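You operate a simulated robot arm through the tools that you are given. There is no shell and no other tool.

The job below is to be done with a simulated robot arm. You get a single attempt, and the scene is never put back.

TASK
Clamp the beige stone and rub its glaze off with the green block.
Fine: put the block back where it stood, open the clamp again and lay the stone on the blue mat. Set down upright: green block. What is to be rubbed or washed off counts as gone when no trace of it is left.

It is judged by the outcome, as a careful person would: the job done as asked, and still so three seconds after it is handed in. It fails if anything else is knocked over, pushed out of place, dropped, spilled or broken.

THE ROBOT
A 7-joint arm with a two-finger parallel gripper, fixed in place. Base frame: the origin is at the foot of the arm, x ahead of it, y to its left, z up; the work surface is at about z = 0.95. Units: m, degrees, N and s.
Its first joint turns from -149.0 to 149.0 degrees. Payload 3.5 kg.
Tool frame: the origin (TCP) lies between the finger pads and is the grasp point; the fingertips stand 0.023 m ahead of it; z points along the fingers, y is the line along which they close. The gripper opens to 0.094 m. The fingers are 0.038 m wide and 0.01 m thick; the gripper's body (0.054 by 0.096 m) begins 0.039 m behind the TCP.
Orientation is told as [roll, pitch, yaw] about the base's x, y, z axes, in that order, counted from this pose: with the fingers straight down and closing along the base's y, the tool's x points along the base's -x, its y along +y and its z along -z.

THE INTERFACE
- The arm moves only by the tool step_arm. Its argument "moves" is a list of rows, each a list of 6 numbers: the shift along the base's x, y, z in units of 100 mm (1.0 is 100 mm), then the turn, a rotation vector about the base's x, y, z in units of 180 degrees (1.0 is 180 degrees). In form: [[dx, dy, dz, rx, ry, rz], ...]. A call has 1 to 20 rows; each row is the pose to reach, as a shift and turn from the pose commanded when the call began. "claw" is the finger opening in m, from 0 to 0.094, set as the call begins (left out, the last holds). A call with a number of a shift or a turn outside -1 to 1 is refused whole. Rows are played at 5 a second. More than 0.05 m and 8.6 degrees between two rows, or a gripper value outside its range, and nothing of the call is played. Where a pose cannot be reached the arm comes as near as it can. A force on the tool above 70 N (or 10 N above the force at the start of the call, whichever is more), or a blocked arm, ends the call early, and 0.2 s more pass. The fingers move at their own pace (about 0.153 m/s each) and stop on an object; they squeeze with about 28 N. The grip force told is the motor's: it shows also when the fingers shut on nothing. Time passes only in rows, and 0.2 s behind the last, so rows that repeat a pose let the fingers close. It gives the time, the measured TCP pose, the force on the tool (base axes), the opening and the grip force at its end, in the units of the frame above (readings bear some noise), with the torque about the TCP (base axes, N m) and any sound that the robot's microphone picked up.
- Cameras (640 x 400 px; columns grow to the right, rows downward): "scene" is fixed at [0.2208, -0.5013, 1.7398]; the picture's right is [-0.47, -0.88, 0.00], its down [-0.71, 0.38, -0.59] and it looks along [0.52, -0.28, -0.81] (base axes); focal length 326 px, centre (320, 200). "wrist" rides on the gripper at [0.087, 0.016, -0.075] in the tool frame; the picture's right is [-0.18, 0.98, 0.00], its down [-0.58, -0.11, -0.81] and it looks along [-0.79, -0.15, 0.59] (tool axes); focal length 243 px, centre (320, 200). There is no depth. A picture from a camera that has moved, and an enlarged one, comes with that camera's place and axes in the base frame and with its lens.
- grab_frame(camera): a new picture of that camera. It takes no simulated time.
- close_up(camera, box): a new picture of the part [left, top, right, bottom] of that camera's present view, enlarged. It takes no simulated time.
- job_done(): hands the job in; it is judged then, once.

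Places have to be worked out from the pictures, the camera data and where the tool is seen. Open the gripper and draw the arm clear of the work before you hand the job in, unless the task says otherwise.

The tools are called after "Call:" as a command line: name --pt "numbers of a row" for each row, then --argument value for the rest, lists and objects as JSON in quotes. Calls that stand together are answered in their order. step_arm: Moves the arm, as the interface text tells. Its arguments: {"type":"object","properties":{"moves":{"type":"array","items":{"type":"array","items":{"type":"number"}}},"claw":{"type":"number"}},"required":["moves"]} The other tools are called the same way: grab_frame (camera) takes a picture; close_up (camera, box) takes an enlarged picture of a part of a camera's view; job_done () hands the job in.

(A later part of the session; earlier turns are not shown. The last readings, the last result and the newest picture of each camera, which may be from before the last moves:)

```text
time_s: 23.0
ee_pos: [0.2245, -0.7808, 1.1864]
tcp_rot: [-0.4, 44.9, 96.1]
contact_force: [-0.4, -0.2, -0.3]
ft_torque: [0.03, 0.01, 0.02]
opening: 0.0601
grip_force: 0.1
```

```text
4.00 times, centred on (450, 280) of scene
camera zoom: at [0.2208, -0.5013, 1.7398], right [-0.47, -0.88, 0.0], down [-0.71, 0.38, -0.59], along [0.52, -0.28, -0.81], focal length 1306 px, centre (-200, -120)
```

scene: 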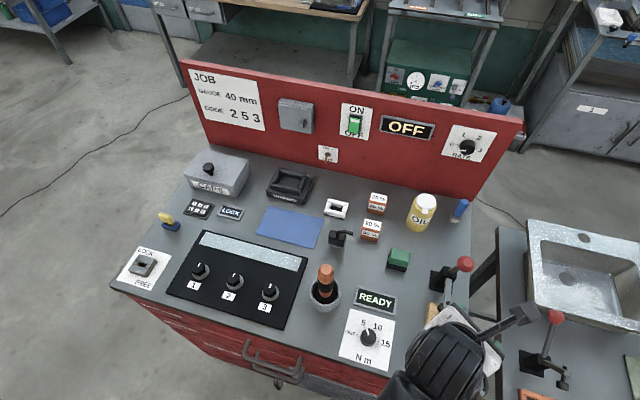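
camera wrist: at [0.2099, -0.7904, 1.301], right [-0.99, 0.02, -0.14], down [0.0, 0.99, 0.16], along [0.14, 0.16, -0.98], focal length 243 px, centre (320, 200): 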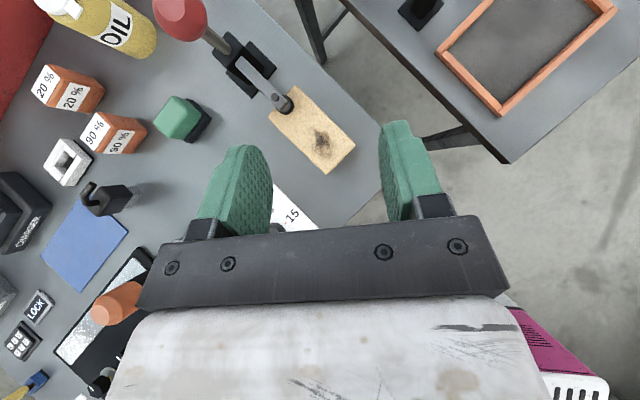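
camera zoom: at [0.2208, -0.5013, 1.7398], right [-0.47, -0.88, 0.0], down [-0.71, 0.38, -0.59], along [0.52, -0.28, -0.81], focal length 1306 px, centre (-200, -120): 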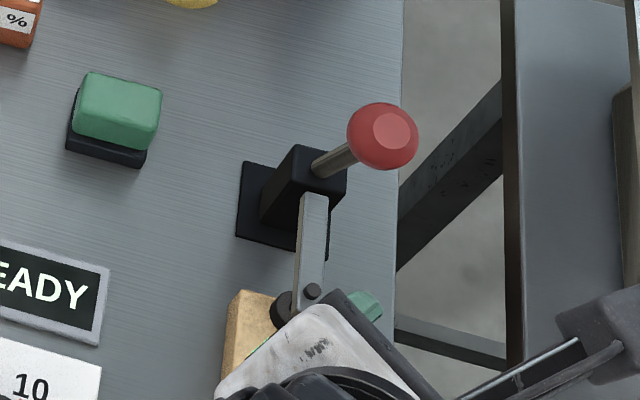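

The pad is down on the stone's far end, centred, with the stain clear of it. Now I'll bring the tool back to vertical at a slightly lower height, then turn yaw to 45° for gripping the green block.

Call:
step_arm --pt "0 0 -0.1 0.0355 0.0038 0" --pt "0 0 -0.2 0.071 0.0076 0" --pt "0 0 -0.3 0.1065 0.0114 0" --pt "0 0 -0.4 0.142 0.0151 0" --pt "0 0 -0.5 0.1775 0.0189 0" --pt "0 0 -0.6 0.213 0.0227 0" --pt "0 0 -0.7 0.2485 0.0265 0"

Call:
step_arm --pt "0 0 0 0 0 -0.04" --pt "0 0 0 0 0 -0.08" --pt "0 0 0 0 0 -0.12" --pt "0 0 0 0 0 -0.16" --pt "0 0 0 0 0 -0.2" --pt "0 0 0 0 0 -0.24" --pt "0 0 0 0 0 -0.284"

Call:
grab_frame --camera "wrist"

Call:
grab_frame --camera "scene"

```text
time_s: 24.6
ee_pos: [0.225, -0.7839, 1.1171]
tcp_rot: [-0.5, -0.2, 96.3]
contact_force: [-0.1, -0.3, -0.9]
ft_torque: [0.01, 0.0, -0.03]
opening: 0.06
grip_force: 0.1
```

```text
time_s: 26.2
ee_pos: [0.2252, -0.7836, 1.1172]
tcp_rot: [-0.5, -0.1, 44.8]
contact_force: [-0.3, -0.6, 0.5]
ft_torque: [0.01, 0.01, 0.01]
opening: 0.06
grip_force: 0.0
```

```text
taken
camera wrist: at [0.1532, -0.8313, 1.1921], right [-0.56, 0.83, -0.01], down [0.48, 0.34, 0.81], along [0.67, 0.45, -0.59], focal length 243 px, centre (320, 200)
```

wrist: 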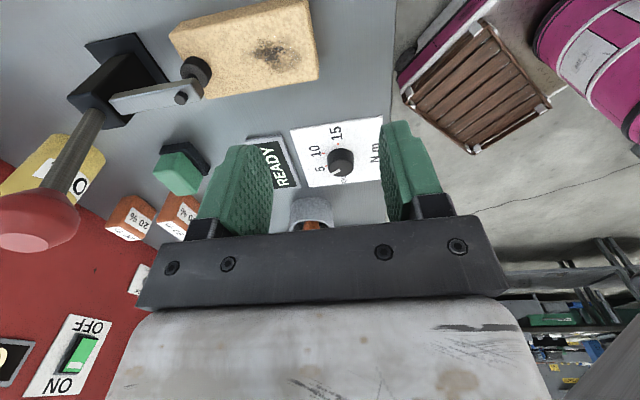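

```text
taken
```

scene: 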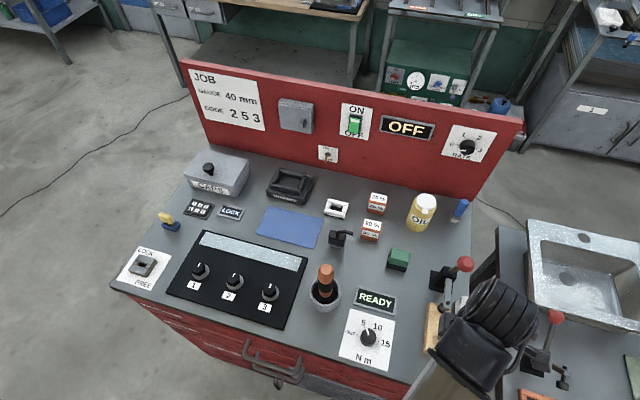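

Path planning: the ball now stands at about (0.331,-0.895,1.12), so I'll swing around it on the base side, adding a 15° tilt about the closing axis to keep the camera clear of the lever, and widen the claw to 70 mm.

Call:
step_arm --claw 0.07 --pt "0.3 0.12 0.05 -0.02 0.02 0" --pt "0.6 0.24 0.1 -0.04 0.04 0" --pt "0.9 0.35 0.1 -0.0589 0.0589 0"

Call:
step_arm --pt "0.3 0 0 0 0 0" --pt "0.6 -0.04 0 0 0 0" --pt "0.85 -0.11 0 0 0 0"

Call:
step_arm --pt "0.18 -0.31 0 0 0 0" --pt "0.36 -0.62 0 0 0 0" --pt "0.52 -0.92 0 0 0 0"

Call:
grab_frame --camera "wrist"

Call:
grab_frame --camera "scene"

```text
time_s: 27.0
ee_pos: [0.3169, -0.7476, 1.1244]
tcp_rot: [-0.4, 14.9, 45.0]
contact_force: [0.4, 0.0, 0.0]
ft_torque: [0.02, 0.05, -0.02]
opening: 0.07
grip_force: 0.0
```

```text
time_s: 27.8
ee_pos: [0.4004, -0.7587, 1.1259]
tcp_rot: [-0.5, 15.0, 45.1]
contact_force: [-0.1, -0.4, 0.0]
ft_torque: [-0.01, -0.01, 0.01]
opening: 0.0699
grip_force: 0.1
```

```text
time_s: 28.6
ee_pos: [0.4515, -0.8523, 1.1252]
tcp_rot: [-0.5, 14.9, 45.1]
contact_force: [0.4, 0.0, -0.1]
ft_torque: [0.0, 0.0, 0.0]
opening: 0.0699
grip_force: 0.0
```

```text
taken
camera wrist: at [0.3955, -0.8833, 1.2189], right [-0.57, 0.82, -0.06], down [0.62, 0.47, 0.63], along [0.54, 0.33, -0.77], focal length 243 px, centre (320, 200)
```

wrist: 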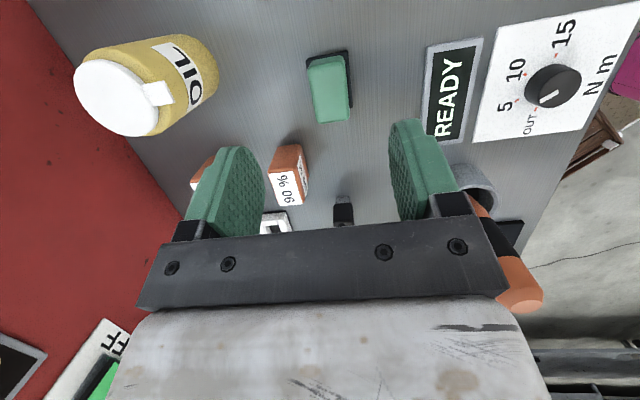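

```text
taken
```

scene: 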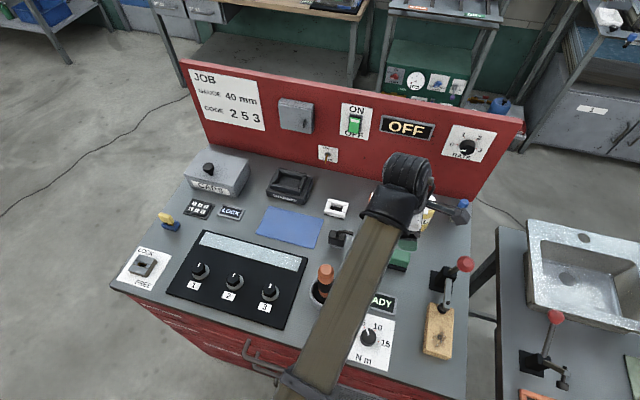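

Call:
close_up --camera "wrist" --box '[260, 20, 420, 140]'

Call:
close_up --camera "scene" --box '[400, 240, 500, 370]'

```text
3.33 times, centred on (340, 80) of wrist
camera zoom: at [0.3955, -0.8833, 1.2189], right [-0.57, 0.82, -0.06], down [0.62, 0.47, 0.63], along [0.54, 0.33, -0.77], focal length 809 px, centre (253, 600)
```

zoom: 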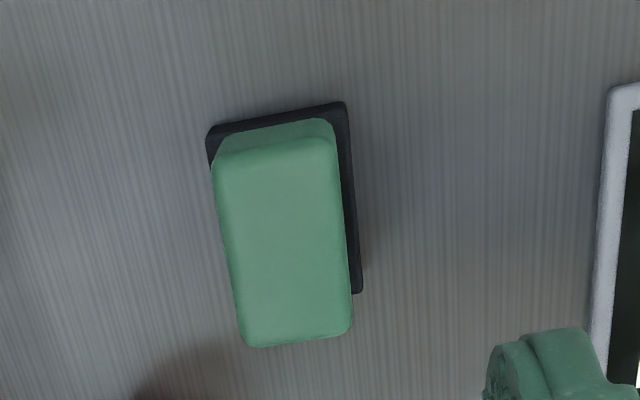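

```text
3.08 times, centred on (450, 305) of scene
camera zoom: at [0.2208, -0.5013, 1.7398], right [-0.47, -0.88, 0.0], down [-0.71, 0.38, -0.59], along [0.52, -0.28, -0.81], focal length 1004 px, centre (-80, -123)
```

zoom: 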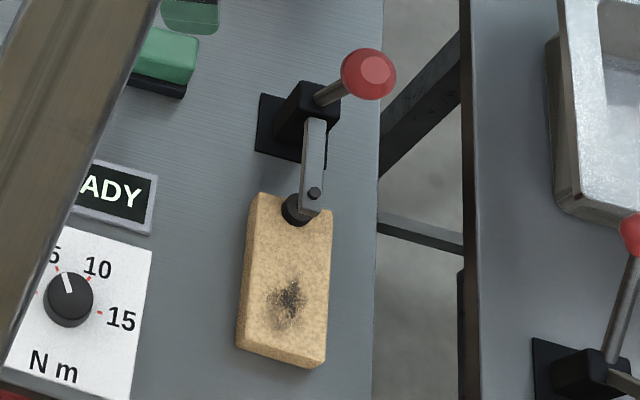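

The block is about 40 mm (closing direction) × 53 mm with a dark base slightly wider than the green body. I want to know the base thickness before gripping, so I'll zoom in tightly.

Call:
close_up --camera "scene" --box '[384, 236, 424, 276]'

Call:
close_up --camera "wrist" --box '[300, 40, 360, 80]'

```text
10.00 times, centred on (404, 256) of scene
camera zoom: at [0.2208, -0.5013, 1.7398], right [-0.47, -0.88, 0.0], down [-0.71, 0.38, -0.59], along [0.52, -0.28, -0.81], focal length 3265 px, centre (-520, -360)
```

zoom: 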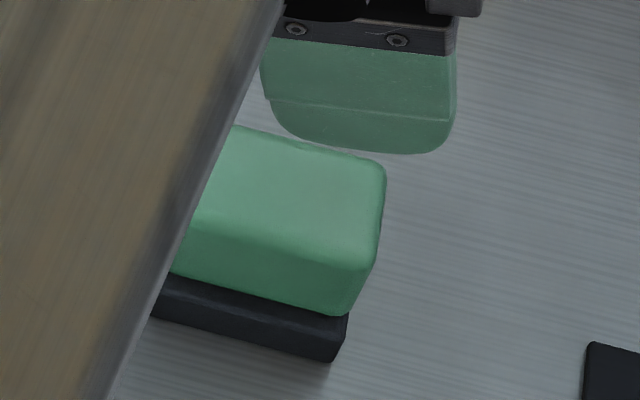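

```text
10.00 times, centred on (330, 60) of wrist
camera zoom: at [0.3955, -0.8833, 1.2189], right [-0.57, 0.82, -0.06], down [0.62, 0.47, 0.63], along [0.54, 0.33, -0.77], focal length 2426 px, centre (220, 1600)
```

zoom: 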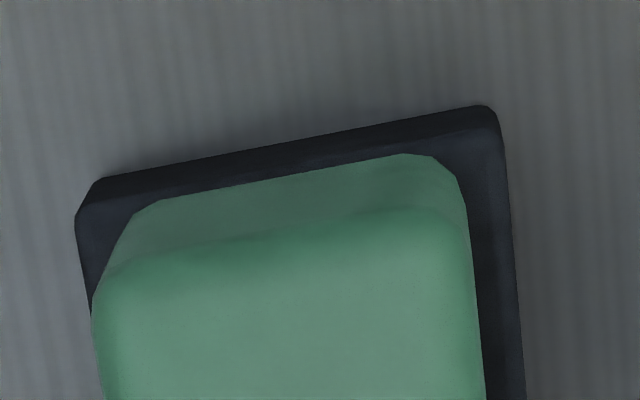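

The base is ~13 mm thick with a 3 mm ledge; the green body spans z≈0.963–0.985. I'll reduce the tilt to 10°, centre on the block and descend to z≈1.04 for a check.

Call:
step_arm --pt "-0.014 0.041 -0.2 0.01 -0.01 0" --pt "-0.014 0.041 -0.45 0.0196 -0.0196 0" --pt "-0.014 0.041 -0.7 0.0196 -0.0196 0" --pt "-0.014 0.041 -0.85 0.0196 -0.0196 0"

Call:
grab_frame --camera "wrist"

Call:
close_up --camera "scene" --box '[370, 210, 490, 300]'

```text
time_s: 29.6
ee_pos: [0.4494, -0.8455, 1.0432]
tcp_rot: [-0.5, 9.8, 45.2]
contact_force: [-1.1, 0.6, 0.3]
ft_torque: [0.02, 0.0, -0.01]
opening: 0.07
grip_force: 0.0
```

```text
taken
camera wrist: at [0.3866, -0.8837, 1.1318], right [-0.57, 0.82, -0.04], down [0.57, 0.43, 0.7], along [0.59, 0.37, -0.72], focal length 243 px, centre (320, 200)
```

wrist: 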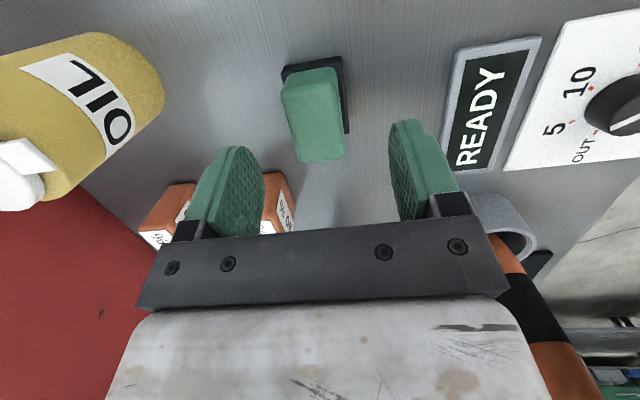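

```text
4.44 times, centred on (430, 255) of scene
camera zoom: at [0.2208, -0.5013, 1.7398], right [-0.47, -0.88, 0.0], down [-0.71, 0.38, -0.59], along [0.52, -0.28, -0.81], focal length 1451 px, centre (-169, -44)
```

zoom: 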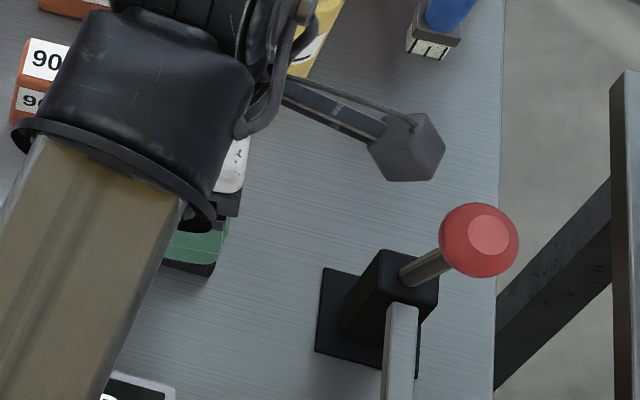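

Clear of the lever. The block centre lies ~2.5 mm farther out than the fingers' mid-plane, so I shift slightly and descend to grip height.

Call:
step_arm --pt "0.015 -0.015 -0.15 0 0 0" --pt "0.018 -0.018 -0.3 0 0 0" --pt "0.018 -0.018 -0.42 0 0 0" --pt "0.018 -0.018 -0.5 0 0 0"

Call:
grab_frame --camera "wrist"

```text
time_s: 30.6
ee_pos: [0.4543, -0.8488, 0.992]
tcp_rot: [-0.5, 9.9, 45.1]
contact_force: [-0.5, -0.9, 0.1]
ft_torque: [-0.05, 0.01, 0.02]
opening: 0.07
grip_force: 0.0
```

```text
taken
camera wrist: at [0.3913, -0.886, 1.0815], right [-0.57, 0.82, -0.04], down [0.57, 0.43, 0.7], along [0.59, 0.37, -0.72], focal length 243 px, centre (320, 200)
```

wrist: 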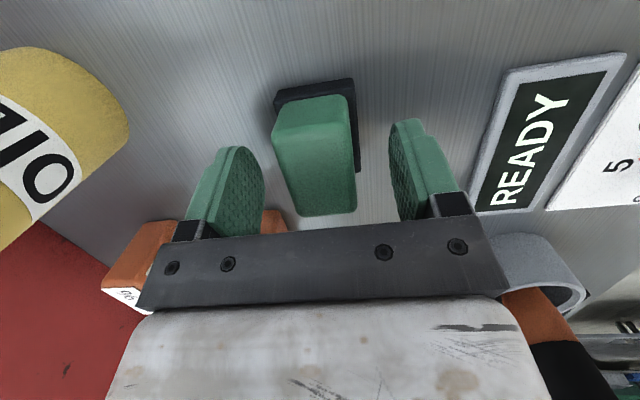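

The block sits between the fingers. A close look to verify fingertip height relative to the base ledge before closing.

Call:
close_up --camera "wrist" --box '[200, 70, 460, 240]'

```text
2.35 times, centred on (330, 155) of wrist
camera zoom: at [0.3913, -0.886, 1.0815], right [-0.57, 0.82, -0.04], down [0.57, 0.43, 0.7], along [0.59, 0.37, -0.72], focal length 571 px, centre (296, 306)
```

zoom: 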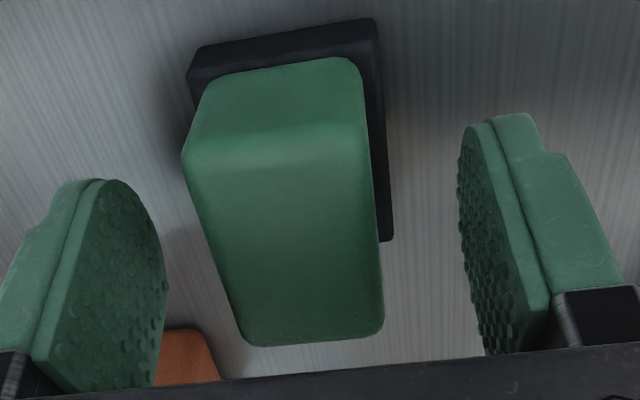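

Alignment looks right. Closing on the green body.

Call:
step_arm --claw 0.02 --pt "0 0 0 0 0 0" --pt "0 0 0 0 0 0" --pt "0 0 0 0 0 0"

Call:
close_up --camera "wrist" --box '[200, 70, 460, 240]'

```text
time_s: 31.4
ee_pos: [0.454, -0.8488, 0.994]
tcp_rot: [-0.5, 9.8, 45.1]
contact_force: [0.1, 0.3, 0.3]
ft_torque: [-0.02, -0.01, -0.04]
opening: 0.0317
grip_force: 27.8
```

```text
2.35 times, centred on (330, 155) of wrist
camera zoom: at [0.3913, -0.8861, 1.0817], right [-0.57, 0.82, -0.04], down [0.57, 0.43, 0.7], along [0.59, 0.37, -0.72], focal length 571 px, centre (296, 306)
```

zoom: 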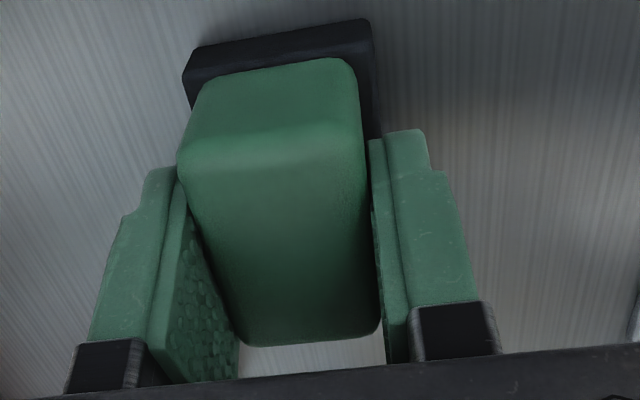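

Held at 32 mm, with the block barely moved (≈1 mm). I record this grasp pose (0.454,-0.8488,0.993, yaw 45.1°) for putting it back, and lift straight up.

Call:
step_arm --pt "0 0 0.1 0 0 0" --pt "0 0 0.3 0 0 0" --pt "0 0 0.6 0 0 0" --pt "0 0 0.9 0 0 0"

Call:
close_up --camera "wrist" --box '[200, 70, 460, 240]'

```text
time_s: 32.4
ee_pos: [0.4522, -0.8514, 1.0838]
tcp_rot: [-0.6, 9.9, 45.1]
contact_force: [-0.5, 1.5, -1.1]
ft_torque: [0.02, -0.05, 0.0]
opening: 0.0315
grip_force: 28.0
```

```text
2.35 times, centred on (330, 155) of wrist
camera zoom: at [0.3887, -0.8887, 1.1718], right [-0.57, 0.82, -0.04], down [0.57, 0.43, 0.69], along [0.59, 0.37, -0.72], focal length 571 px, centre (296, 306)
```

zoom: 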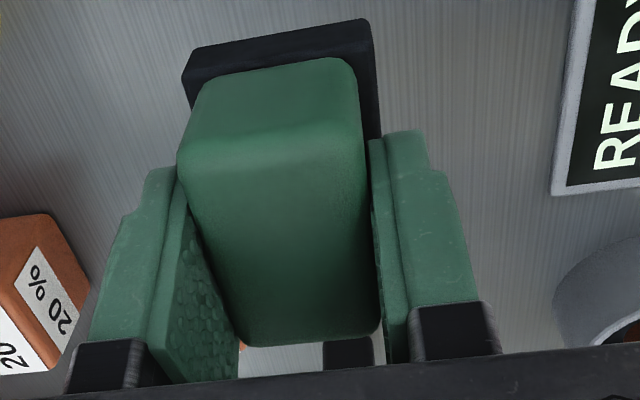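

The block is held firmly and level. Now carry it around the base side of the clamp to above the stain on the stone.

Call:
step_arm --pt "-0.17 0.3 0.08 0 0 0" --pt "-0.34 0.6 0.15 0 0 0" --pt "-0.52 0.92 0.15 0 0 0"

Call:
step_arm --pt "-0.3 0.05 0 0 0 0" --pt "-0.6 0.1 0 0 0 0" --pt "-0.9 0.15 0 0 0 0"

Call:
step_arm --pt "-0.2 -0.23 0 0 0 0" --pt "-0.4 -0.46 -0.1 0 0 0" --pt "-0.57 -0.69 -0.2 0 0 0"

Call:
grab_frame --camera "wrist"

Call:
close_up --camera "scene" --box '[380, 220, 540, 380]'

```text
time_s: 33.2
ee_pos: [0.4015, -0.7574, 1.0985]
tcp_rot: [-0.5, 9.9, 45.0]
contact_force: [0.9, -0.2, -1.0]
ft_torque: [0.0, 0.02, -0.01]
opening: 0.0315
grip_force: 27.8
```

```text
time_s: 34.0
ee_pos: [0.3105, -0.7424, 1.0969]
tcp_rot: [-0.4, 9.9, 45.1]
contact_force: [0.9, -0.5, -0.9]
ft_torque: [-0.01, -0.02, 0.02]
opening: 0.0316
grip_force: 28.2
```

```text
time_s: 34.8
ee_pos: [0.2557, -0.8112, 1.0762]
tcp_rot: [-0.5, 10.0, 45.2]
contact_force: [0.0, 0.5, -1.3]
ft_torque: [-0.01, 0.0, 0.01]
opening: 0.0313
grip_force: 27.9
```

```text
taken
camera wrist: at [0.1921, -0.848, 1.1646], right [-0.57, 0.82, -0.04], down [0.57, 0.43, 0.7], along [0.59, 0.37, -0.72], focal length 243 px, centre (320, 200)
```

wrist: 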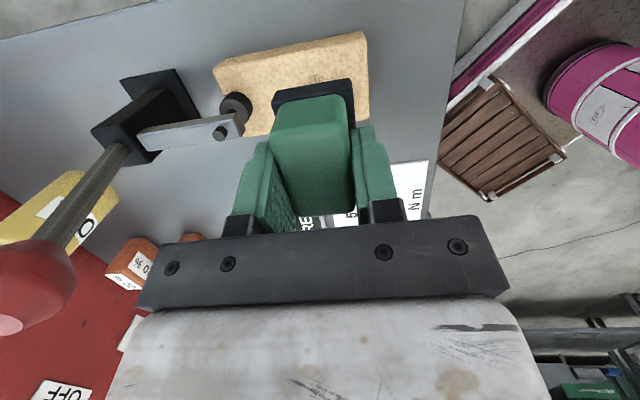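

```text
2.50 times, centred on (460, 300) of scene
camera zoom: at [0.2208, -0.5013, 1.7398], right [-0.47, -0.88, 0.0], down [-0.71, 0.38, -0.59], along [0.52, -0.28, -0.81], focal length 816 px, centre (-30, -50)
```

zoom: 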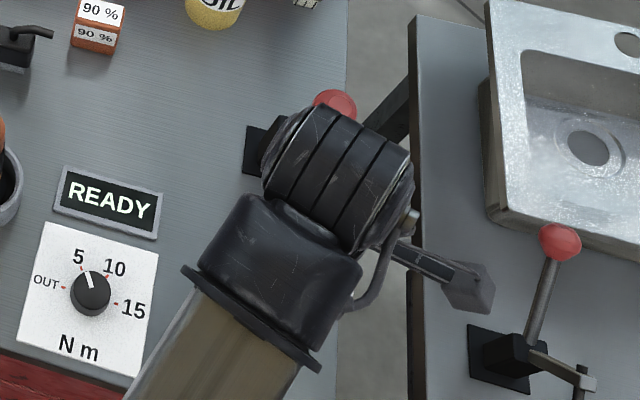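

The block is right above the stain (TCP a 0.754, l −0.393). I'll descend to just above the stone, then creep down to contact.

Call:
step_arm --pt "0 0 -0.15 0 0 0" --pt "0 0 -0.3 0 0 0" --pt "0 -0.02 -0.42 0 0 0" --pt "0 -0.03 -0.5 0 0 0"

Call:
step_arm --pt "0 0 -0.02 0 0 0" --pt "0 0 -0.04 0 0 0" --pt "0 0 -0.06 0 0 0"

Call:
close_up --camera "wrist" --box '[190, 20, 450, 220]'

```text
time_s: 35.8
ee_pos: [0.2536, -0.813, 1.0272]
tcp_rot: [-0.5, 10.0, 45.1]
contact_force: [0.4, 0.4, -1.6]
ft_torque: [0.0, -0.01, 0.01]
opening: 0.0313
grip_force: 27.9
```

```text
time_s: 36.6
ee_pos: [0.2562, -0.8136, 1.0236]
tcp_rot: [-0.5, 10.0, 45.1]
contact_force: [-0.8, -0.2, 18.8]
ft_torque: [0.32, 0.21, 0.0]
opening: 0.0315
grip_force: 28.0
```

```text
2.00 times, centred on (320, 120) of wrist
camera zoom: at [0.1923, -0.8516, 1.1114], right [-0.57, 0.82, -0.04], down [0.57, 0.43, 0.69], along [0.59, 0.37, -0.72], focal length 485 px, centre (320, 360)
```

zoom: 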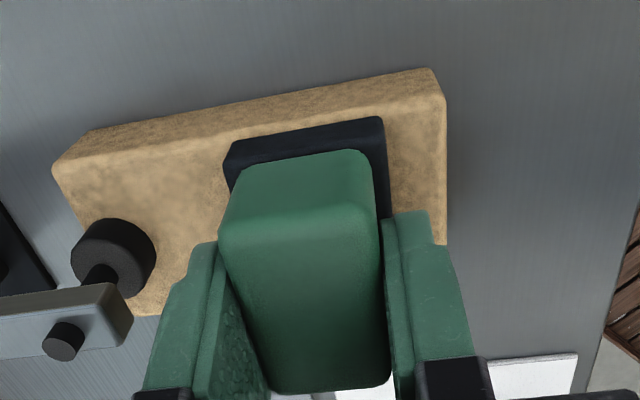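

Contact at ~19 N, block flat on the stone; the pad is fully on the stone. I'll ease slightly and start rubbing with strokes along and across the stain.

Call:
step_arm --pt "0.05 0.05 0.005 0.002 0.002 0" --pt "0.106 0.106 0.005 0.002 0.002 0" --pt "0 0 0.005 0.002 0.002 0" --pt "-0.106 -0.106 0.005 0.002 0.002 0" --pt "0 0 0.005 0.002 0.002 0" --pt "0.106 0.106 0.005 0.002 0.002 0" --pt "0 0 0.005 0.002 0.002 0" --pt "-0.106 -0.106 0.005 0.002 0.002 0" --pt "0 0 0.005 0.002 0.002 0" --pt "-0.07 0.07 0.005 0.002 0.002 0" --pt "0 0 0.005 0.002 0.002 0" --pt "-0.1 0.1 0.005 0.002 0.002 0" --pt "0 0 0.005 0.002 0.002 0"

Call:
close_up --camera "wrist" --box '[190, 20, 450, 220]'

```text
time_s: 39.4
ee_pos: [0.2532, -0.8148, 1.0224]
tcp_rot: [0.2, 9.9, 45.3]
contact_force: [0.9, -0.5, -0.5]
ft_torque: [-0.01, 0.03, 0.0]
opening: 0.0316
grip_force: 27.8
```

```text
2.00 times, centred on (320, 120) of wrist
camera zoom: at [0.191, -0.8528, 1.1112], right [-0.57, 0.82, -0.03], down [0.58, 0.43, 0.69], along [0.58, 0.38, -0.72], focal length 485 px, centre (320, 360)
```

zoom: 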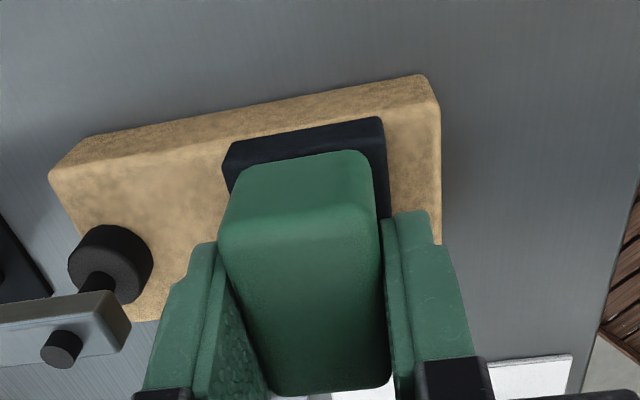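

Contact force has dropped to zero, so I'll press down again in small steps until there is steady contact.

Call:
step_arm --pt "0 0 -0.01 0 0 0" --pt "0 0 -0.02 0 0 0"

Call:
step_arm --pt "0 0 -0.01 0 0 0" --pt "0 0 -0.015 0 0 0"

```text
time_s: 40.0
ee_pos: [0.2531, -0.814, 1.0222]
tcp_rot: [0.0, 10.0, 45.1]
contact_force: [-5.4, 0.7, 20.4]
ft_torque: [0.06, 0.11, -0.05]
opening: 0.0315
grip_force: 28.2
```

```text
time_s: 40.6
ee_pos: [0.2539, -0.8136, 1.0213]
tcp_rot: [-0.1, 10.0, 45.1]
contact_force: [-9.3, 2.8, 48.0]
ft_torque: [0.26, 0.09, -0.02]
opening: 0.0317
grip_force: 27.8
```

Contact stiffness is about 18 N/mm. I'll back off ~1.3 mm for roughly 20–25 N and rub with smooth strokes.

Call:
step_arm --pt "0 0 0.013 0 0 0" --pt "0.07 0.07 0.013 0 0 0" --pt "0.1 0.1 0.013 0 0 0" --pt "0.0 0.0 0.013 0 0 0" --pt "-0.1 -0.1 0.013 0 0 0" --pt "0.0 0.0 0.013 0 0 0" --pt "0.1 0.1 0.013 0 0 0" --pt "0.0 0.0 0.013 0 0 0" --pt "-0.1 -0.1 0.013 0 0 0" --pt "0.0 0.0 0.013 0 0 0"

Call:
close_up --camera "wrist" --box '[190, 20, 450, 220]'

```text
time_s: 42.8
ee_pos: [0.2504, -0.8168, 1.0207]
tcp_rot: [-0.2, 10.3, 44.8]
contact_force: [-17.0, -16.9, 62.4]
ft_torque: [0.18, -0.05, 0.04]
opening: 0.0315
grip_force: 27.8
```

```text
2.00 times, centred on (320, 120) of wrist
camera zoom: at [0.19, -0.8545, 1.1105], right [-0.57, 0.82, -0.04], down [0.58, 0.43, 0.69], along [0.58, 0.37, -0.72], focal length 485 px, centre (320, 360)
```

zoom: 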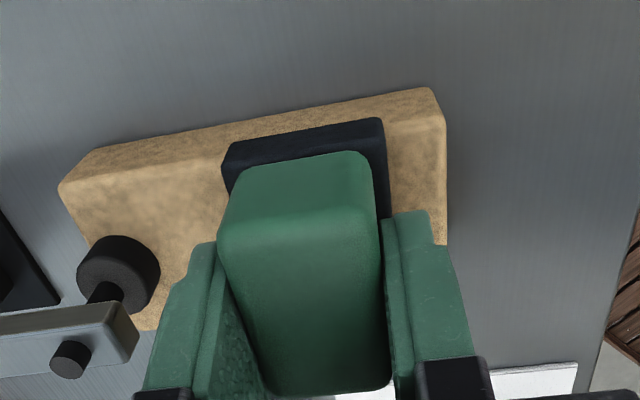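

Normal force climbed to ~62 N, so I'll raise 2 mm and continue with shorter stroke sets, checking force each time.

Call:
step_arm --pt "0 0 0.02 0 0 0" --pt "0.07 0.07 0.02 0 0 0" --pt "0.12 0.12 0.02 0 0 0" --pt "0.05 0.05 0.02 0 0 0" --pt "0 0 0.02 0 0 0"

Call:
step_arm --pt "-0.05 0.05 0 0 0 0" --pt "-0.09 0.09 0 0 0 0" --pt "-0.04 0.04 0 0 0 0" --pt "0 0 0 0 0 0"

```text
time_s: 44.0
ee_pos: [0.2557, -0.8128, 1.0211]
tcp_rot: [0.1, 9.8, 45.2]
contact_force: [4.8, 4.3, 16.1]
ft_torque: [0.43, -0.45, 0.01]
opening: 0.0314
grip_force: 28.2
```

```text
time_s: 45.0
ee_pos: [0.2538, -0.8142, 1.0217]
tcp_rot: [0.0, 9.9, 45.3]
contact_force: [-3.5, 2.5, 11.6]
ft_torque: [0.28, -0.02, 0.1]
opening: 0.0318
grip_force: 27.8
```

Sliding contact at 12–16 N is good. I'll lift a little and shift aside to see how much of the stain is gone.

Call:
step_arm --pt "0 0 0.2 0 0 0" --pt "0.2 0.2 0.4 0 0 0" --pt "0.45 0.45 0.4 0 0 0" --pt "0.65 0.65 0.4 0 0 0"

Call:
grab_frame --camera "wrist"

```text
time_s: 46.0
ee_pos: [0.3196, -0.7468, 1.064]
tcp_rot: [-0.1, 9.9, 45.1]
contact_force: [0.0, -0.1, -0.7]
ft_torque: [0.02, 0.01, -0.02]
opening: 0.0318
grip_force: 28.2
```

```text
taken
camera wrist: at [0.2567, -0.7854, 1.1527], right [-0.57, 0.82, -0.03], down [0.58, 0.43, 0.69], along [0.58, 0.38, -0.72], focal length 243 px, centre (320, 200)
```

wrist: 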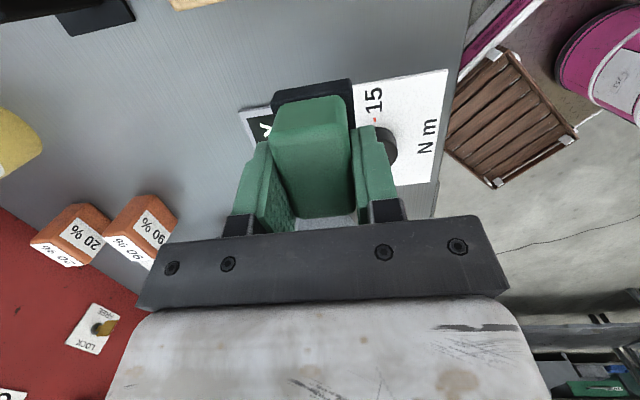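

Call:
close_up --camera "scene" --box '[380, 240, 520, 380]'

```text
2.86 times, centred on (450, 310) of scene
camera zoom: at [0.2208, -0.5013, 1.7398], right [-0.47, -0.88, 0.0], down [-0.71, 0.38, -0.59], along [0.52, -0.28, -0.81], focal length 933 px, centre (-51, -114)
```

zoom: 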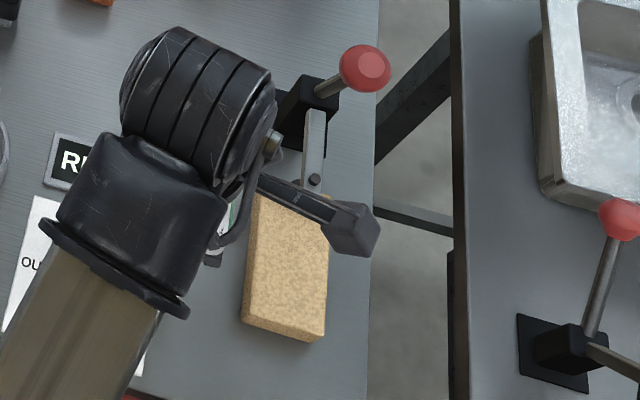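

The stain looks gone already. Zooming in tightly to check for any trace.

Call:
close_up --camera "scene" --box '[428, 296, 468, 366]'

Call:
step_arm --pt "-0.25 0.25 0.1 0 0 0" --pt "-0.4 0.45 0.2 0 0 0"

Call:
close_up --camera "scene" --box '[418, 276, 478, 366]'

```text
5.71 times, centred on (448, 331) of scene
camera zoom: at [0.2208, -0.5013, 1.7398], right [-0.47, -0.88, 0.0], down [-0.71, 0.38, -0.59], along [0.52, -0.28, -0.81], focal length 1866 px, centre (-411, -549)
```

zoom: 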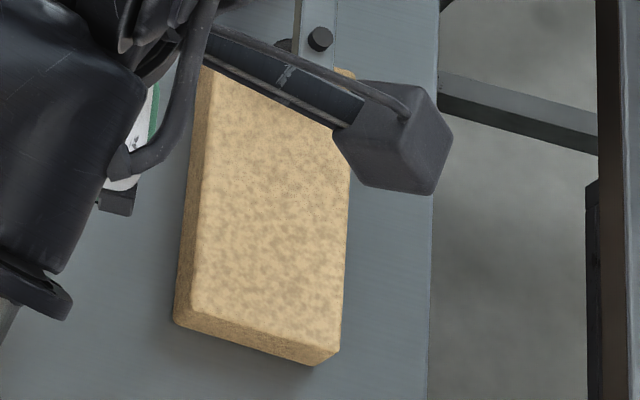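

```text
time_s: 46.6
ee_pos: [0.28, -0.7021, 1.0828]
tcp_rot: [0.0, 9.9, 45.2]
contact_force: [0.0, 0.0, -1.2]
ft_torque: [0.0, 0.01, 0.01]
opening: 0.0316
grip_force: 27.6
```

```text
4.44 times, centred on (448, 321) of scene
camera zoom: at [0.2208, -0.5013, 1.7398], right [-0.47, -0.88, 0.0], down [-0.71, 0.38, -0.59], along [0.52, -0.28, -0.81], focal length 1451 px, centre (-249, -338)
```

zoom: 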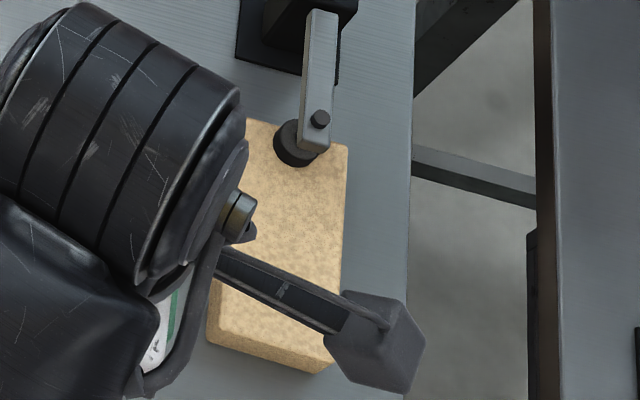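

A faint speck of glaze remains near a≈0.781, l≈−0.404 (the far edge of the stain). I'll go back and rub farther toward the clamp, keeping ~14 mm from the pad.

Call:
step_arm --pt "-0.05 -0.3 0 0 0 0" --pt "-0.1 -0.6 0 0 0 0" --pt "-0.15 -0.9 -0.1 0 0 0"

Call:
step_arm --pt "-0.03 -0.15 -0.15 0 0 0" --pt "-0.05 -0.34 -0.3 0 0 0" --pt "-0.05 -0.34 -0.44 0 0 0"

Call:
grab_frame --camera "wrist"

```text
time_s: 47.4
ee_pos: [0.2655, -0.7945, 1.0712]
tcp_rot: [-0.1, 10.0, 45.2]
contact_force: [-0.2, 0.1, -1.1]
ft_torque: [0.02, 0.02, 0.0]
opening: 0.0316
grip_force: 27.6
```

```text
time_s: 48.2
ee_pos: [0.2605, -0.8305, 1.0283]
tcp_rot: [0.0, 9.8, 45.2]
contact_force: [0.3, 1.2, -1.3]
ft_torque: [0.01, -0.03, -0.02]
opening: 0.0317
grip_force: 28.0
```

```text
taken
camera wrist: at [0.1975, -0.868, 1.1166], right [-0.57, 0.82, -0.03], down [0.58, 0.43, 0.69], along [0.58, 0.38, -0.72], focal length 243 px, centre (320, 200)
```

wrist: 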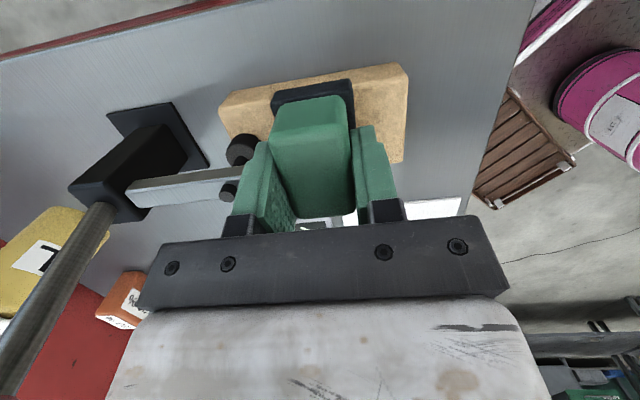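

Call:
close_up --camera "wrist" --box '[190, 90, 350, 240]'

```text
2.67 times, centred on (270, 165) of wrist
camera zoom: at [0.1975, -0.868, 1.1166], right [-0.57, 0.82, -0.03], down [0.58, 0.43, 0.69], along [0.58, 0.38, -0.72], focal length 647 px, centre (453, 293)
```

zoom: 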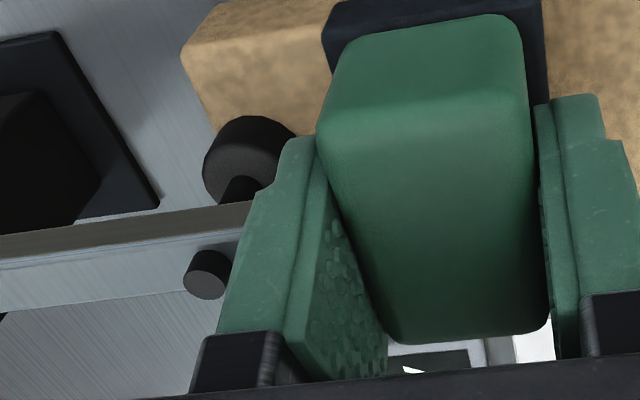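

The outer finger is within ~8 mm of the clamp arm, so I'll pull back 3 mm and not go further; this still covers the speck. Descending to contact.

Call:
step_arm --pt "-0.02 0.02 -0.02 0 0 0" --pt "-0.02 0.02 -0.045 0 0 0" --pt "-0.02 0.02 -0.06 0 0 0"

Call:
step_arm --pt "0 0 -0.006 0 0 0" --pt "0 0 -0.012 0 0 0"

```text
time_s: 49.0
ee_pos: [0.257, -0.8281, 1.0211]
tcp_rot: [0.0, 9.9, 45.2]
contact_force: [0.0, -1.0, 2.5]
ft_torque: [0.03, -0.06, -0.03]
opening: 0.0314
grip_force: 27.9
```

```text
time_s: 49.6
ee_pos: [0.2567, -0.8265, 1.0211]
tcp_rot: [0.0, 10.0, 45.2]
contact_force: [1.9, -0.1, 6.7]
ft_torque: [0.15, -0.19, 0.0]
opening: 0.0316
grip_force: 28.6
```

Light contact (7 N). Pressing slightly more and rubbing with strokes along l and toward the front.

Call:
step_arm --pt "0.0 0.0 -0.006 0 0 0" --pt "0.05 0.05 -0.006 0 0 0" --pt "0.1 0.1 -0.006 0 0 0" --pt "0.05 0.05 -0.006 0 0 0" --pt "0 0 -0.006 0 0 0" --pt "-0.05 -0.05 -0.006 0 0 0" --pt "0 0 -0.006 0 0 0" --pt "0.05 0.05 -0.006 0 0 0" --pt "0 0 -0.006 0 0 0"

Call:
step_arm --pt "-0.04 0.04 0 0 0 0" --pt "-0.08 0.08 0 0 0 0" --pt "-0.04 0.04 0 0 0 0" --pt "0 0 0 0 0 0" --pt "-0.04 0.04 0 0 0 0" --pt "-0.08 0.08 0 0 0 0" --pt "-0.12 0.12 0 0 0 0" --pt "-0.17 0.17 0 0 0 0" --pt "-0.12 0.12 0 0 0 0"

```text
time_s: 51.6
ee_pos: [0.2611, -0.8231, 1.0218]
tcp_rot: [-0.2, 9.6, 45.4]
contact_force: [15.2, 11.4, 44.4]
ft_torque: [0.64, -0.69, -0.02]
opening: 0.0317
grip_force: 27.5
```

```text
time_s: 53.6
ee_pos: [0.2433, -0.8094, 1.0214]
tcp_rot: [0.3, 9.9, 45.1]
contact_force: [-8.9, 12.5, 56.4]
ft_torque: [0.56, -0.33, 0.13]
opening: 0.0317
grip_force: 28.5
```

Forces are adequate (44–56 N). Lifting to inspect the stone again.

Call:
step_arm --pt "0 0 0.2 0 0 0" --pt "0.1 0.2 0.5 0 0 0" --pt "0.3 0.5 0.7 0 0 0" --pt "0.5 0.85 0.8 0 0 0"

Call:
step_arm --pt "0.3 0.2 0 0 0 0" --pt "0.5 0.4 0 0 0 0"

Call:
close_up --camera "scene" --box '[413, 276, 473, 366]'

Call:
close_up --camera "wrist" --box '[200, 70, 460, 240]'

```text
time_s: 54.6
ee_pos: [0.2961, -0.727, 1.1011]
tcp_rot: [0.0, 9.9, 45.1]
contact_force: [1.0, 0.5, -1.2]
ft_torque: [-0.01, 0.0, 0.01]
opening: 0.0316
grip_force: 28.1
```

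```text
time_s: 55.2
ee_pos: [0.3445, -0.6899, 1.102]
tcp_rot: [0.0, 9.9, 45.3]
contact_force: [-0.4, 0.0, 0.1]
ft_torque: [-0.01, 0.0, 0.01]
opening: 0.0316
grip_force: 28.1
```

```text
4.44 times, centred on (443, 321) of scene
camera zoom: at [0.2208, -0.5013, 1.7398], right [-0.47, -0.88, 0.0], down [-0.71, 0.38, -0.59], along [0.52, -0.28, -0.81], focal length 1451 px, centre (-227, -338)
```

zoom: 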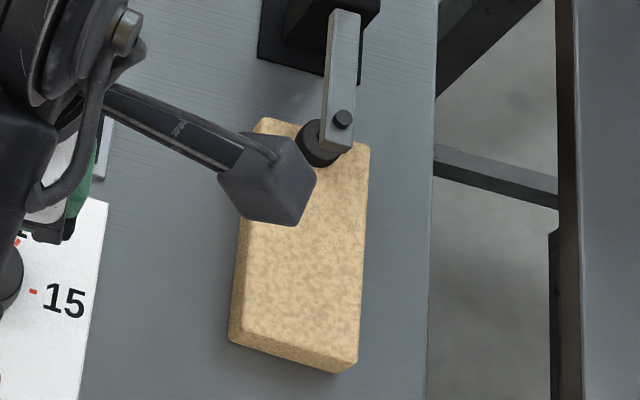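

```text
2.35 times, centred on (330, 155) of wrist
camera zoom: at [0.2824, -0.7282, 1.1904], right [-0.57, 0.82, -0.03], down [0.58, 0.43, 0.69], along [0.58, 0.38, -0.72], focal length 571 px, centre (296, 306)
```

zoom: 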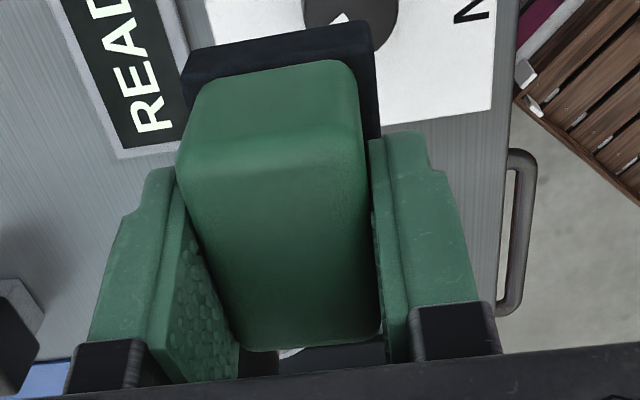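

The block is unmoved in the grip. The camera box hides part of the stone, so I'll move farther left and look again.

Call:
step_arm --pt "0.3 0.1 0 0 0 0" --pt "0.6 0.15 0 0 0 0" --pt "0.8 0.1 0 0 0 0"

Call:
close_up --camera "scene" --box '[418, 291, 468, 366]'

Call:
close_up --camera "scene" --box '[428, 306, 458, 331]'

Call:
close_up --camera "scene" --box '[422, 328, 458, 362]'

```text
time_s: 56.0
ee_pos: [0.4263, -0.6774, 1.1031]
tcp_rot: [0.0, 9.9, 45.2]
contact_force: [-1.4, -0.5, -1.6]
ft_torque: [-0.06, 0.0, -0.04]
opening: 0.0317
grip_force: 27.8
```

```text
5.33 times, centred on (443, 328) of scene
camera zoom: at [0.2208, -0.5013, 1.7398], right [-0.47, -0.88, 0.0], down [-0.71, 0.38, -0.59], along [0.52, -0.28, -0.81], focal length 1741 px, centre (-336, -485)
```

zoom: 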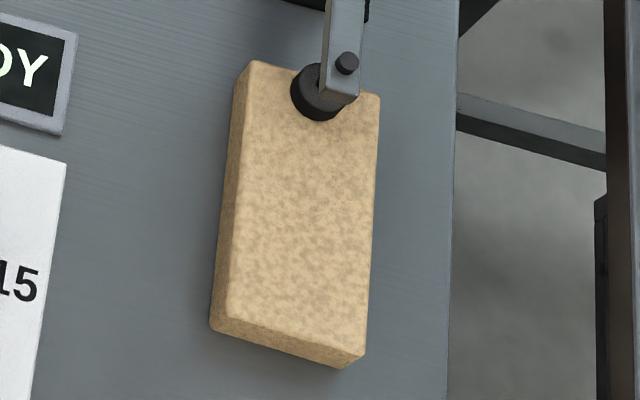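

```text
16.00 times, centred on (443, 318) of scene
camera zoom: at [0.2208, -0.5013, 1.7398], right [-0.47, -0.88, 0.0], down [-0.71, 0.38, -0.59], along [0.52, -0.28, -0.81], focal length 5223 px, centre (-1648, -1696)
```

zoom: 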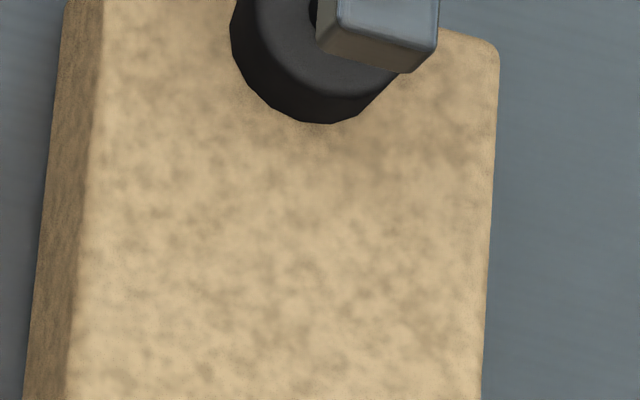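

```text
11.76 times, centred on (440, 345) of scene
camera zoom: at [0.2208, -0.5013, 1.7398], right [-0.47, -0.88, 0.0], down [-0.71, 0.38, -0.59], along [0.52, -0.28, -0.81], focal length 3841 px, centre (-1092, -1506)
```

zoom: 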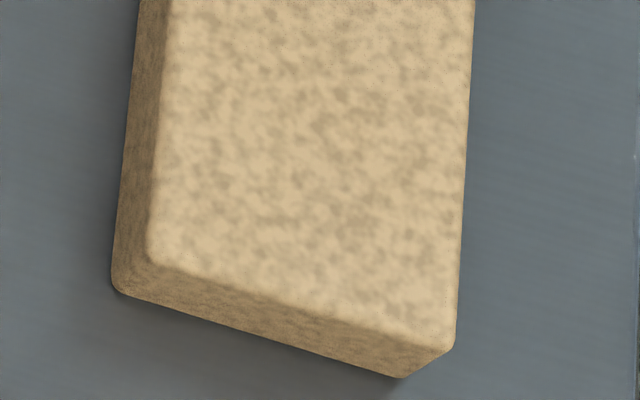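

The stone's surface shows only its natural texture now — the glaze is gone. Before carrying the block back, I note the orange handle in the pot is close to the gripper here, so I check the view.

Call:
grab_frame --camera "wrist"

Call:
close_up --camera "scene" --box '[280, 200, 440, 320]'

```text
taken
camera wrist: at [0.3635, -0.7158, 1.1915], right [-0.57, 0.82, -0.03], down [0.58, 0.43, 0.69], along [0.58, 0.38, -0.72], focal length 243 px, centre (320, 200)
```

wrist: 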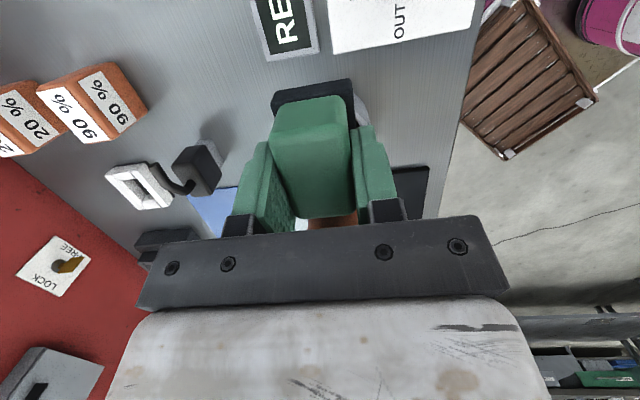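

```text
3.33 times, centred on (360, 260) of scene
camera zoom: at [0.2208, -0.5013, 1.7398], right [-0.47, -0.88, 0.0], down [-0.71, 0.38, -0.59], along [0.52, -0.28, -0.81], focal length 1088 px, centre (187, 0)
```

zoom: 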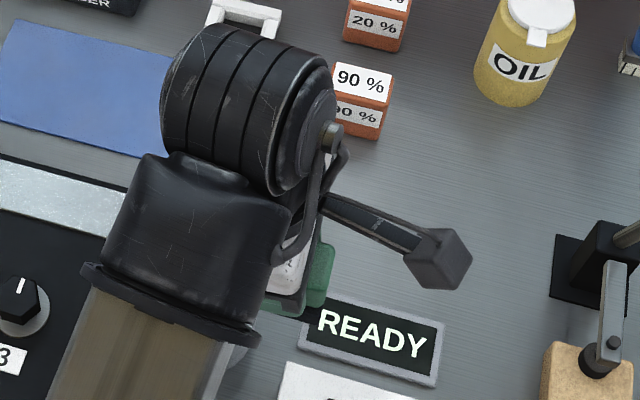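

The handle isn't touching. I'll move away from it back to above the block's original spot, undoing the small tilt correction as well.

Call:
step_arm --pt "0.02 -0.3 0.0 -0.002 -0.002 0" --pt "0.04 -0.6 0.0 -0.002 -0.002 0" --pt "0.06 -0.9 0.0 -0.002 -0.002 0"

Call:
step_arm --pt "0.07 -0.27 -0.1 0 0 0" --pt "0.14 -0.54 -0.2 0 0 0" --pt "0.213 -0.793 -0.3 0 0 0"

Call:
grab_frame --camera "wrist"

Call:
close_up --camera "scene" --box '[370, 200, 490, 300]'

```text
time_s: 56.8
ee_pos: [0.4294, -0.7687, 1.0992]
tcp_rot: [-0.5, 9.9, 45.1]
contact_force: [-1.1, -0.3, -0.3]
ft_torque: [0.01, 0.01, 0.01]
opening: 0.0316
grip_force: 28.1
```

```text
time_s: 57.6
ee_pos: [0.4522, -0.8462, 1.073]
tcp_rot: [-0.5, 10.0, 45.1]
contact_force: [0.6, 0.0, -1.0]
ft_torque: [-0.01, -0.03, -0.01]
opening: 0.0316
grip_force: 28.0
```

```text
taken
camera wrist: at [0.3894, -0.8837, 1.1616], right [-0.57, 0.82, -0.04], down [0.57, 0.43, 0.7], along [0.59, 0.37, -0.72], focal length 243 px, centre (320, 200)
```

wrist: 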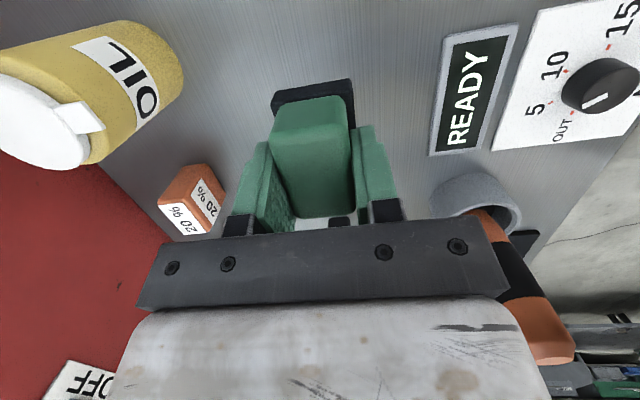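

```text
4.00 times, centred on (430, 250) of scene
camera zoom: at [0.2208, -0.5013, 1.7398], right [-0.47, -0.88, 0.0], down [-0.71, 0.38, -0.59], along [0.52, -0.28, -0.81], focal length 1306 px, centre (-120, 0)
```

zoom: 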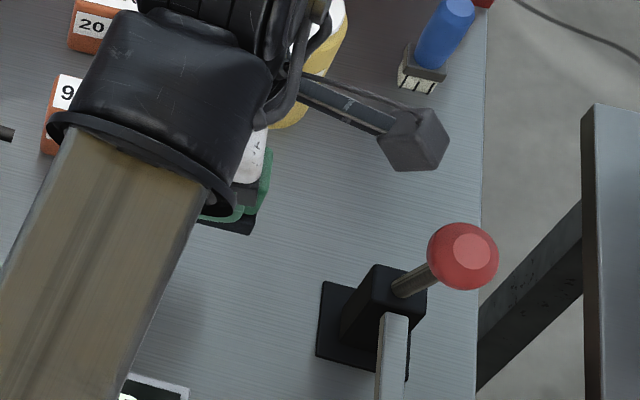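

Positioned above the original spot (commanded within 1 mm). Descending to near the table, then creeping to the original grasp height.

Call:
step_arm --pt "0 0 -0.2 0 0 0" --pt "0 0 -0.4 0 0 0" --pt "0 0 -0.58 0 0 0" --pt "0 0 -0.7 0 0 0"

Call:
step_arm --pt "0 0 -0.03 0 0 0" --pt "0 0 -0.06 0 0 0" --pt "0 0 -0.07 0 0 0"

Call:
grab_frame --camera "wrist"

```text
time_s: 58.6
ee_pos: [0.4532, -0.8478, 1.0006]
tcp_rot: [-0.5, 9.9, 45.1]
contact_force: [0.4, -0.1, -0.7]
ft_torque: [-0.03, 0.01, 0.03]
opening: 0.0315
grip_force: 27.9
```

```text
time_s: 59.4
ee_pos: [0.4538, -0.849, 0.9939]
tcp_rot: [-0.5, 9.9, 45.2]
contact_force: [-0.2, 0.3, -1.7]
ft_torque: [0.01, -0.04, 0.0]
opening: 0.0316
grip_force: 28.2
```

```text
taken
camera wrist: at [0.3903, -0.8877, 1.082], right [-0.57, 0.82, -0.04], down [0.57, 0.43, 0.7], along [0.59, 0.37, -0.72], focal length 243 px, centre (320, 200)
```

wrist: 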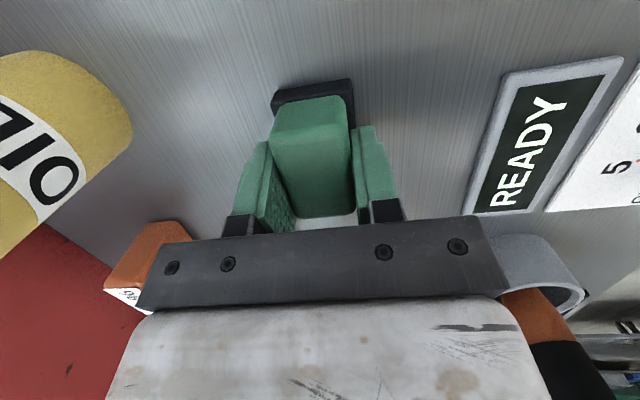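

No contact yet (the block slid up slightly in the grip while rubbing). Creeping down further until the force changes.

Call:
step_arm --pt "0 0 -0.005 0 0 0" --pt "0 0 -0.01 0 0 0"

Call:
step_arm --pt "0 0 -0.005 0 0 0" --pt "0 0 -0.01 0 0 0"

```text
time_s: 60.0
ee_pos: [0.4524, -0.849, 0.9935]
tcp_rot: [-0.3, 9.9, 45.1]
contact_force: [-0.4, 0.3, -1.3]
ft_torque: [0.03, 0.0, -0.02]
opening: 0.0316
grip_force: 27.8
```

```text
time_s: 60.6
ee_pos: [0.4533, -0.8495, 0.9918]
tcp_rot: [-0.6, 10.0, 45.1]
contact_force: [1.1, -1.8, 14.5]
ft_torque: [0.38, 0.0, -0.02]
opening: 0.0314
grip_force: 28.3
```

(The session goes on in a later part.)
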